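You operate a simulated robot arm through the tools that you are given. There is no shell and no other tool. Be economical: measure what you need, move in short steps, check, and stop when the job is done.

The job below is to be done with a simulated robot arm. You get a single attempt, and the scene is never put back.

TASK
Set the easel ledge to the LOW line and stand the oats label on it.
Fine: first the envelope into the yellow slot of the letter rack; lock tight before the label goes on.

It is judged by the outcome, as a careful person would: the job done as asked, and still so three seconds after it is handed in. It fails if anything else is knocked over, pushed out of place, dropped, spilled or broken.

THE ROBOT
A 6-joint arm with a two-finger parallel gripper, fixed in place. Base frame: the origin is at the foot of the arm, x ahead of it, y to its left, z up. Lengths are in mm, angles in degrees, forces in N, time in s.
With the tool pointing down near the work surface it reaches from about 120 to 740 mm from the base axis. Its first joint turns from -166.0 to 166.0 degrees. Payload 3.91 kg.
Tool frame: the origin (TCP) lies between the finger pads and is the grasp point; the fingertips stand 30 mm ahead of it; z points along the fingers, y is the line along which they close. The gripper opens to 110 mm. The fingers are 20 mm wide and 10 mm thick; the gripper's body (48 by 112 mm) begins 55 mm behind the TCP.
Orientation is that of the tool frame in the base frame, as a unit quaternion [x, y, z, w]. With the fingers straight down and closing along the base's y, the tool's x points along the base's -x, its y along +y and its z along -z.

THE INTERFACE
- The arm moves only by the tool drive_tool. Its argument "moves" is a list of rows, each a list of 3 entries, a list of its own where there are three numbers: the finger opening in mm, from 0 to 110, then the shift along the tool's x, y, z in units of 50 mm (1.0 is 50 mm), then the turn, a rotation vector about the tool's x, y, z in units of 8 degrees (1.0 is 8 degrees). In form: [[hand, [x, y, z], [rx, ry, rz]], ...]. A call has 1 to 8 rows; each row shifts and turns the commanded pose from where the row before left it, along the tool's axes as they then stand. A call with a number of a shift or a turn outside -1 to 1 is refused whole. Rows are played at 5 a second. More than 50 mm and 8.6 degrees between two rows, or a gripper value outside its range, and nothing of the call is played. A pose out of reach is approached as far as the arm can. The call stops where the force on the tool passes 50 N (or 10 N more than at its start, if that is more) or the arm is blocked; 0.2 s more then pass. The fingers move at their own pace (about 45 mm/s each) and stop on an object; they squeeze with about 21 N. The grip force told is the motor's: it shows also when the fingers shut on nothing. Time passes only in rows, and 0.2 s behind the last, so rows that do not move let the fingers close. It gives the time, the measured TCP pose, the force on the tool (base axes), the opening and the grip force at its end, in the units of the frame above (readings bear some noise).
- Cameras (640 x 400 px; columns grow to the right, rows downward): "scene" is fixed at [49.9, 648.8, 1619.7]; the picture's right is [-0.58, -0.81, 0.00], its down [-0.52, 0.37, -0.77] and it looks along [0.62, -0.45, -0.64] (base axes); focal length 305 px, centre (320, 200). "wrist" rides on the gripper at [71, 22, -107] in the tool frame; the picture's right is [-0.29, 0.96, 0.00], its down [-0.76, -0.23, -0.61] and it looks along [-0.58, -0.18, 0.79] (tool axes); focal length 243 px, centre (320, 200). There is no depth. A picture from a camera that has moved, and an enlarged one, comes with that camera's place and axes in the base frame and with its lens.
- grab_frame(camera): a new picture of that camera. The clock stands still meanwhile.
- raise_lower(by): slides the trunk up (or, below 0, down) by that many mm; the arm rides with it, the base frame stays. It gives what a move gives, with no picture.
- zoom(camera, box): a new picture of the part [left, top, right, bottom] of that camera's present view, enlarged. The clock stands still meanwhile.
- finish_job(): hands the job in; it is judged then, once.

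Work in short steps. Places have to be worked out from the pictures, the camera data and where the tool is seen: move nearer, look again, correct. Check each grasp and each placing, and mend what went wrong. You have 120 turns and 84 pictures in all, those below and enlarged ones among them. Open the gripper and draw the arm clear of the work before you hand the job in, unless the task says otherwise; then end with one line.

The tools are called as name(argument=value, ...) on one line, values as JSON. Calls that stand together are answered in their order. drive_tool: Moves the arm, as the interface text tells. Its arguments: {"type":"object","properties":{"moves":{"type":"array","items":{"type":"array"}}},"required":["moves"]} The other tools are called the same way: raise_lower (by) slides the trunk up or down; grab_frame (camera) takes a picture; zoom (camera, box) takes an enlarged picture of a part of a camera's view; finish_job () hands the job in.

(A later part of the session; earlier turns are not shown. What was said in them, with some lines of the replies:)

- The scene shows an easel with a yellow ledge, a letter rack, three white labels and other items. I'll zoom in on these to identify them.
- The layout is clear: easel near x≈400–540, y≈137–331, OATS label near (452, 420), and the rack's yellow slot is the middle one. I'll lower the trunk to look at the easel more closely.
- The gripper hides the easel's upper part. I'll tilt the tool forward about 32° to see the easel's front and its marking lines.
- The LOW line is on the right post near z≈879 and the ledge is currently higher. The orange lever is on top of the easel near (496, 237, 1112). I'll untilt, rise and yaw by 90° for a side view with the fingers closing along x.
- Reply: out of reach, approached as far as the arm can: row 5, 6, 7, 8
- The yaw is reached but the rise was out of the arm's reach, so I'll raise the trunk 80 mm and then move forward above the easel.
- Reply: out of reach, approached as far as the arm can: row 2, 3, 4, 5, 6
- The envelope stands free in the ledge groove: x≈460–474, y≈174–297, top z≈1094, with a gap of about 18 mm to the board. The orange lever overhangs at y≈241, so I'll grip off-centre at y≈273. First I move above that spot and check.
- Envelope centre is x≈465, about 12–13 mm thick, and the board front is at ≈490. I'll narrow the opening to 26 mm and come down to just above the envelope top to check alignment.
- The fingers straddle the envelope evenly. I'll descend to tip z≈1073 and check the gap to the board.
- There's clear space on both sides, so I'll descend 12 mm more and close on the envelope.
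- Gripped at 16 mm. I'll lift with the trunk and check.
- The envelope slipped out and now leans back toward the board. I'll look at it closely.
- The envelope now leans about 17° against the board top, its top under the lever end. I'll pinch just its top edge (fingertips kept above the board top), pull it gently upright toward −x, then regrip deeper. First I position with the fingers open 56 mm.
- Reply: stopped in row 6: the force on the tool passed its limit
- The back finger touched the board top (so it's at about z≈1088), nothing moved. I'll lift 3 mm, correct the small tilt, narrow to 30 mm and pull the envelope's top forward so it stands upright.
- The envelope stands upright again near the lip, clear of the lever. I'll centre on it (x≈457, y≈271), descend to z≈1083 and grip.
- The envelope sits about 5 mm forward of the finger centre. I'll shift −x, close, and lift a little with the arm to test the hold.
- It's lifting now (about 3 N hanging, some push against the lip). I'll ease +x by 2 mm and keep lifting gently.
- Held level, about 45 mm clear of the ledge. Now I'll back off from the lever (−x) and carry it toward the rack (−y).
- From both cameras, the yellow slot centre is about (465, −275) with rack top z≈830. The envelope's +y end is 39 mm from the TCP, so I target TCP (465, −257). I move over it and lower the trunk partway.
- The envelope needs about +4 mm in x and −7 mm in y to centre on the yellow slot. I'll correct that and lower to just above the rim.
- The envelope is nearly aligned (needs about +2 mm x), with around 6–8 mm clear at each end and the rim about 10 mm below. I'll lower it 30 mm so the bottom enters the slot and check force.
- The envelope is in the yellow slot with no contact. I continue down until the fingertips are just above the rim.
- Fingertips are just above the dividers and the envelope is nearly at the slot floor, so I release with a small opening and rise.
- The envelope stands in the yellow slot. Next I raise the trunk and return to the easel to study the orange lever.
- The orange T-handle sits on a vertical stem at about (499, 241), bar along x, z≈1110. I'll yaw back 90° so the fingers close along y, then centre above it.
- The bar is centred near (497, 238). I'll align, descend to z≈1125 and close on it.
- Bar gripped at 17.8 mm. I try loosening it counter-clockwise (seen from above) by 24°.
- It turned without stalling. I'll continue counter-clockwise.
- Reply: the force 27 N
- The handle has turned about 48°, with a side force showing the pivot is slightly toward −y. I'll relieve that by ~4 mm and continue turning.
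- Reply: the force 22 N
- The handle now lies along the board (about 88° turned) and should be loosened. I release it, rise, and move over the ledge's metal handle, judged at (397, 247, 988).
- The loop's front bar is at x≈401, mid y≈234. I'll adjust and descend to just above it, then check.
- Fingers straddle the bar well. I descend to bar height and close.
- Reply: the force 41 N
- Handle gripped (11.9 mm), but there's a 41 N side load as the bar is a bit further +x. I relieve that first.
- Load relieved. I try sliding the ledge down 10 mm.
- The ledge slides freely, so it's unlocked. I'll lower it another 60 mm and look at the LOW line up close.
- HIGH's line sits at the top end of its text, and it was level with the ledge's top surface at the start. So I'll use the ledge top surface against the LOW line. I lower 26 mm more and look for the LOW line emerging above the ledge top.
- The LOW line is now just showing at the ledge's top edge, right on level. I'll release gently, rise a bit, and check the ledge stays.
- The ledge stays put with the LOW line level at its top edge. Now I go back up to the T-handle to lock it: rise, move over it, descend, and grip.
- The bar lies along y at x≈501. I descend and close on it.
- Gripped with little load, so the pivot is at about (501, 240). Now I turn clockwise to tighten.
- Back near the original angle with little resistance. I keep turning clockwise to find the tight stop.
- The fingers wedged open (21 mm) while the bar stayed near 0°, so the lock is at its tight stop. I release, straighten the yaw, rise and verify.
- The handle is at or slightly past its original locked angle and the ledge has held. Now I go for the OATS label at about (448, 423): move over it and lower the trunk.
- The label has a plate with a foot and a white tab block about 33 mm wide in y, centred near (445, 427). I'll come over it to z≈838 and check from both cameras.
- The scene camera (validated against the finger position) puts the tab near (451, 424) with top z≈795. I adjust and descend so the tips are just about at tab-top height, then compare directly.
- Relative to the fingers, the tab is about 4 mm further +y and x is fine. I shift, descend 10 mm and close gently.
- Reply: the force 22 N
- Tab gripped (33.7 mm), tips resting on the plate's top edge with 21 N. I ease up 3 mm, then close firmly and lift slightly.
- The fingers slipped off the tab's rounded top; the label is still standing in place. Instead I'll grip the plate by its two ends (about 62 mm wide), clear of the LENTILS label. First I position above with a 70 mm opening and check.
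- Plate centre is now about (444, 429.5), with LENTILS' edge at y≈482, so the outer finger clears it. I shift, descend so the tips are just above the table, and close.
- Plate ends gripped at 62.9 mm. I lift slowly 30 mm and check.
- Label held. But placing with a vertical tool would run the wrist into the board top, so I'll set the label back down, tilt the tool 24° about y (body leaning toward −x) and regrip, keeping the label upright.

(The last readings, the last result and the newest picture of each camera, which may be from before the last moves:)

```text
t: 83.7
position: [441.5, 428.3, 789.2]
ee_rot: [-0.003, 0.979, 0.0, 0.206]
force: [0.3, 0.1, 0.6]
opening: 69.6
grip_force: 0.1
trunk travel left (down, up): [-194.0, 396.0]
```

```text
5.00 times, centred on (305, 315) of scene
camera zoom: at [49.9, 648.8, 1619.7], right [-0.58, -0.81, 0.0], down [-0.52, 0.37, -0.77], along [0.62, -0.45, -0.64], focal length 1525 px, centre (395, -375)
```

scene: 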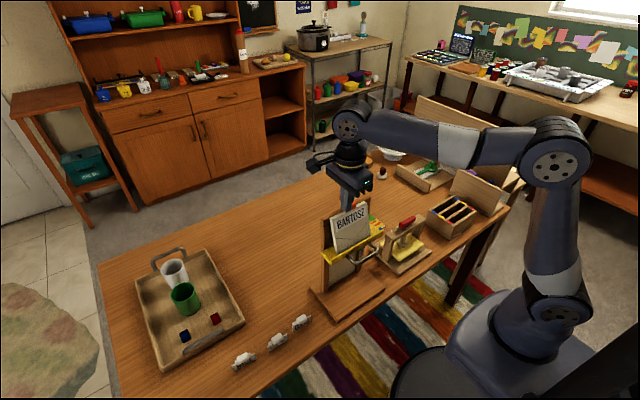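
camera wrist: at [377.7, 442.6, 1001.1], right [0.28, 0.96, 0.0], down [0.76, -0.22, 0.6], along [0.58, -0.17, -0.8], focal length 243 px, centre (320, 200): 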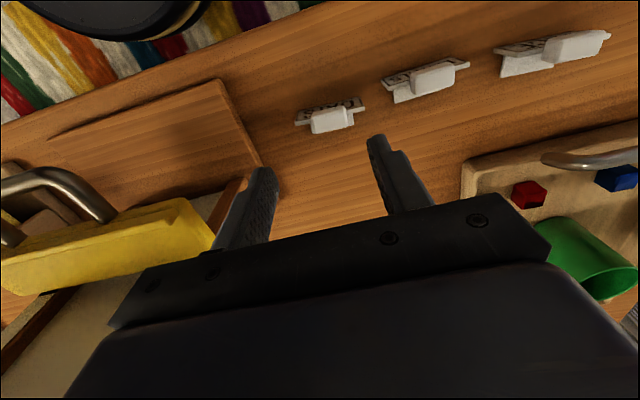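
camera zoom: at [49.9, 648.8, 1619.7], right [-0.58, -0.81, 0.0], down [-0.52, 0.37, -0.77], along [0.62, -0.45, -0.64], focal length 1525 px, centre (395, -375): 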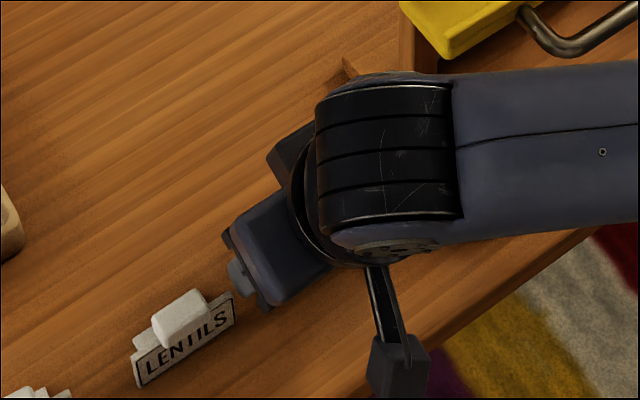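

LENTILS is untouched. I close on the plate ends again with the tilted tool and lift 40 mm straight up via the trunk.

drive_tool(moves=[[50, [-0.03, 0.03, 0], [0, 0, 0]], [50, [0, 0, 0], [0, 0, 0]], [40, [0, 0, 0], [0, 0, 0]], [40, [0, 0, 0], [0, 0, 0]], [40, [0, 0, 0], [0, 0, 0]]])

raise_lower(by=40)

```text
t: 84.9
position: [443.6, 431.1, 790.2]
ee_rot: [-0.003, 0.979, -0.001, 0.205]
force: [-0.1, -0.2, 0.0]
opening: 62.9
grip_force: 20.5
trunk travel left (down, up): [-194.0, 396.0]
```

```text
t: 85.7
position: [443.1, 430.7, 829.6]
ee_rot: [-0.003, 0.979, 0.0, 0.205]
force: [0.2, 0.0, -0.4]
opening: 62.9
grip_force: 20.5
trunk travel left (down, up): [-234.0, 356.0]
```

Label held upright. I raise the trunk so the label clears the ledge, then carry it to y≈240, x≈459.

raise_lower(by=155)

drive_tool(moves=[[40, [0, -0.6, 0], [0, 0, 0]], [40, [0, -0.8, 0], [0, 0, 0]], [40, [0, -0.8, 0], [0, 0, 0]], [40, [0, -0.8, 0], [0, 0, 0]], [40, [-0.15, -0.6, 0.07], [0, 0, 0]], [40, [-0.14, -0.2, 0.06], [0, 0, 0]], [40, [0, 0, 0], [0, 0, 0]]])

zoom(camera="scene", box=[310, 190, 400, 290])

zoom(camera="wrist", box=[180, 0, 460, 220])

```text
t: 87.5
position: [443.7, 431.2, 984.6]
ee_rot: [-0.003, 0.979, 0.0, 0.205]
force: [-0.6, -0.5, 0.0]
opening: 62.9
grip_force: 21.3
trunk travel left (down, up): [-389.0, 201.0]
```

```text
t: 89.1
position: [460.3, 240.0, 985.0]
ee_rot: [-0.003, 0.979, -0.001, 0.205]
force: [0.0, 0.1, 0.0]
opening: 63.2
grip_force: 20.4
trunk travel left (down, up): [-389.0, 201.0]
```

```text
4.00 times, centred on (355, 240) of scene
camera zoom: at [49.9, 648.8, 1619.7], right [-0.58, -0.81, 0.0], down [-0.52, 0.37, -0.77], along [0.62, -0.45, -0.64], focal length 1220 px, centre (180, 40)
```

zoom: 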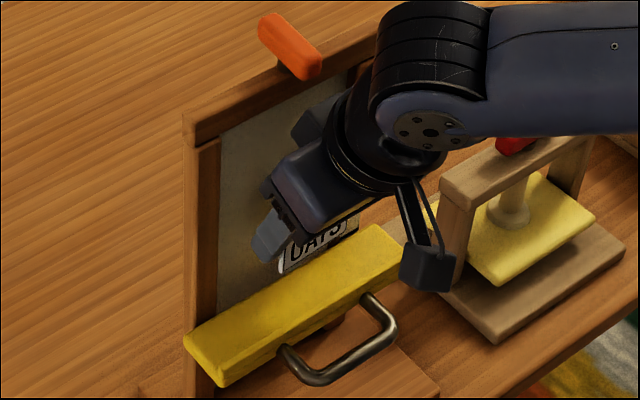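

```text
1.82 times, centred on (320, 110) of wrist
camera zoom: at [351.6, 261.4, 1054.5], right [0.26, 0.96, 0.12], down [0.45, -0.23, 0.86], along [0.85, -0.17, -0.49], focal length 441 px, centre (320, 364)
```

zoom: 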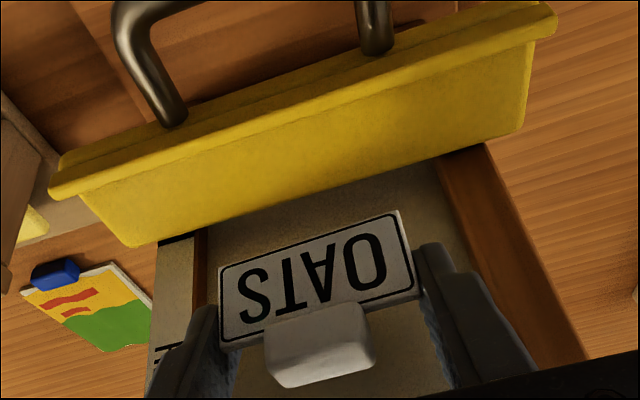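

The label is upright above the ledge. The tray seems to run from the lip at x≈457 to the board at x≈493, so I shift +7 mm in x and lower 47 mm, watching the force.

drive_tool(moves=[[40, [-0.128, 0, 0.057], [0, 0, 0]], [40, [0.13, 0, 0.293], [0, 0, 0]], [40, [0.13, 0, 0.293], [0, 0, 0]], [40, [0.122, 0, 0.275], [0, 0, 0]], [40, [0, 0, 0], [0, 0, 0]]])

zoom(camera="wrist", box=[180, 0, 460, 220])

```text
t: 90.3
position: [467.8, 240.7, 936.0]
ee_rot: [-0.003, 0.979, -0.001, 0.205]
force: [-0.5, 0.1, 0.0]
opening: 63.0
grip_force: 20.9
trunk travel left (down, up): [-389.0, 201.0]
```

```text
1.82 times, centred on (320, 110) of wrist
camera zoom: at [359.1, 262.4, 1006.9], right [0.26, 0.96, 0.12], down [0.45, -0.23, 0.86], along [0.85, -0.17, -0.49], focal length 441 px, centre (320, 364)
```

zoom: 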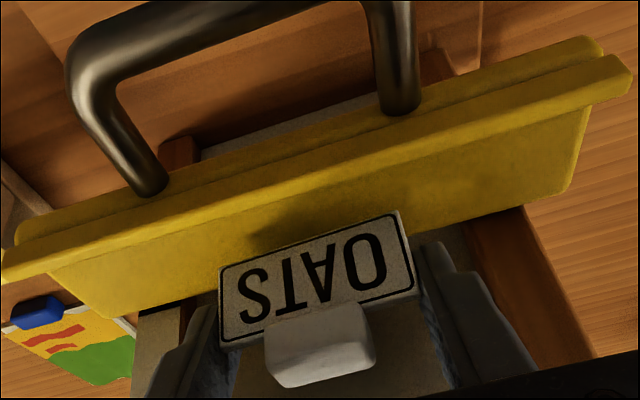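

The label's footprint falls within the tray, close behind the lip. I shift +2 mm x and lower in small steps watching for contact.

drive_tool(moves=[[40, [-0.036, 0, 0.016], [0, 0, 0]], [40, [0.049, 0, 0.11], [0, 0, 0]], [40, [0.033, 0, 0.073], [0, 0, 0]], [40, [0, 0, 0], [0, 0, 0]]])

```text
t: 91.3
position: [469.8, 240.5, 926.8]
ee_rot: [-0.004, 0.979, 0.001, 0.206]
force: [-0.7, -0.8, 5.3]
opening: 62.8
grip_force: 20.5
trunk travel left (down, up): [-389.0, 201.0]
```

A +5 N contact: the label is touching the ledge. I lower 1 mm more to confirm and take a look.

drive_tool(moves=[[40, [0.008, 0, 0.018], [0, 0, 0]], [40, [0, 0, 0], [0, 0, 0]]])

zoom(camera="wrist", box=[180, 0, 460, 220])

```text
t: 91.9
position: [469.6, 240.9, 926.9]
ee_rot: [-0.003, 0.978, 0.0, 0.207]
force: [0.1, -1.6, 10.5]
opening: 62.9
grip_force: 20.8
trunk travel left (down, up): [-389.0, 201.0]
```

```text
1.82 times, centred on (320, 110) of wrist
camera zoom: at [360.7, 261.7, 997.1], right [0.26, 0.96, 0.12], down [0.45, -0.23, 0.86], along [0.85, -0.17, -0.49], focal length 441 px, centre (320, 364)
```

zoom: 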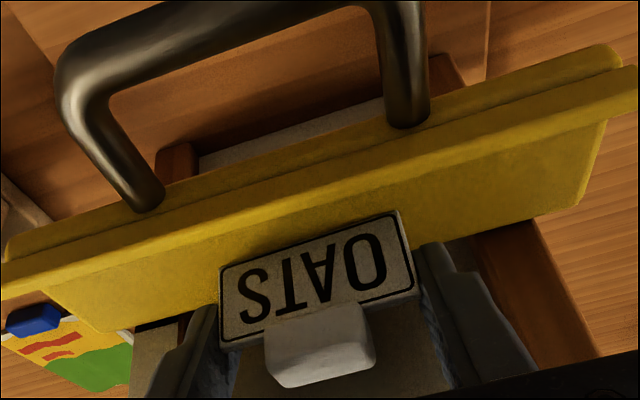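

Contact confirmed, but the label sits toward the back of the tray. I lift 3 mm, move −6 mm in x to centre it, and lower again.

drive_tool(moves=[[40, [-0.033, 0, -0.073], [0, 0, 0]], [40, [0.11, 0, -0.049], [0, 0, 0]], [40, [0, 0, 0], [0, 0, 0]], [40, [0.024, 0, 0.055], [0, 0, 0]], [40, [0, 0, 0], [0, 0, 0]]])

```text
t: 93.1
position: [464.4, 241.4, 926.3]
ee_rot: [-0.004, 0.979, 0.0, 0.205]
force: [0.4, 0.6, 0.4]
opening: 63.2
grip_force: 20.5
trunk travel left (down, up): [-389.0, 201.0]
```

drive_tool(moves=[[40, [0.012, 0, 0.028], [0, 0, 0]], [40, [0.008, 0, 0.018], [0, 0, 0]], [40, [0, 0, 0], [0, 0, 0]]])

```text
t: 93.9
position: [464.6, 241.9, 926.6]
ee_rot: [-0.004, 0.978, 0.001, 0.207]
force: [-0.3, 0.9, 14.0]
opening: 62.9
grip_force: 21.2
trunk travel left (down, up): [-389.0, 201.0]
```

Same contact height, so it's sitting flat. I ease the load, open, and back out along the tool axis.

drive_tool(moves=[[40, [-0.01, 0, -0.022], [0, 0, 0]], [66, [0, 0, 0], [0, 0, 0]], [76, [0, 0, 0], [0, 0, 0]], [76, [0, 0, 0], [0, 0, 0]], [76, [0, 0, -0.4], [0, 0, 0]], [76, [0, 0, -0.8], [0, 0, 0]], [76, [0, 0, -0.9], [0, 0, 0]], [76, [0, 0, -0.9], [0, 0, 0]]])

zoom(camera="wrist", box=[180, 0, 460, 220])

```text
t: 95.7
position: [403.8, 241.0, 1063.7]
ee_rot: [-0.002, 0.979, 0.0, 0.205]
force: [0.2, -0.3, -1.0]
opening: 76.1
grip_force: 0.1
trunk travel left (down, up): [-389.0, 201.0]
```

```text
1.82 times, centred on (320, 110) of wrist
camera zoom: at [294.4, 261.5, 1133.5], right [0.26, 0.96, 0.11], down [0.45, -0.23, 0.86], along [0.85, -0.17, -0.49], focal length 441 px, centre (320, 364)
```

zoom: 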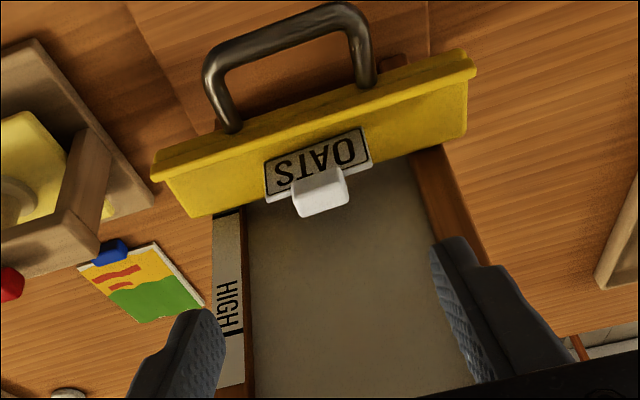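

The OATS label stands on the ledge and the LOW line is still level with the ledge top. I draw the arm clear and take a final look.

drive_tool(moves=[[76, [0.3, 0, -0.6], [0, 0, 0]], [76, [0.5, 0, -0.6], [0, 0, 0]], [76, [0.6, 0, -0.6], [0, 0, 0]], [76, [0, 0, 0], [0, 0, 0]]])

zoom(camera="scene", box=[220, 160, 520, 380])

```text
t: 96.7
position: [303.5, 239.5, 1118.6]
ee_rot: [-0.004, 0.979, 0.0, 0.206]
force: [-0.5, 0.6, -0.2]
opening: 75.8
grip_force: 0.0
trunk travel left (down, up): [-389.0, 201.0]
```

```text
1.82 times, centred on (370, 270) of scene
camera zoom: at [49.9, 648.8, 1619.7], right [-0.58, -0.81, 0.0], down [-0.52, 0.37, -0.77], along [0.62, -0.45, -0.64], focal length 555 px, centre (229, 73)
```

zoom: 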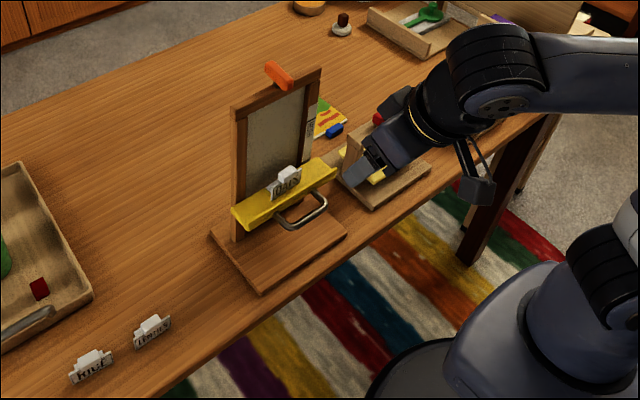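

Everything is in place and standing: envelope in the yellow slot, ledge locked at LOW, OATS on the ledge, and the arm is clear. I hand it in.

finish_job()

```text
The job is handed in.
```

The job is handed in: the envelope is in the rack's yellow slot, the ledge is locked tight with its top surface at the LOW line, and the OATS label stands on it.
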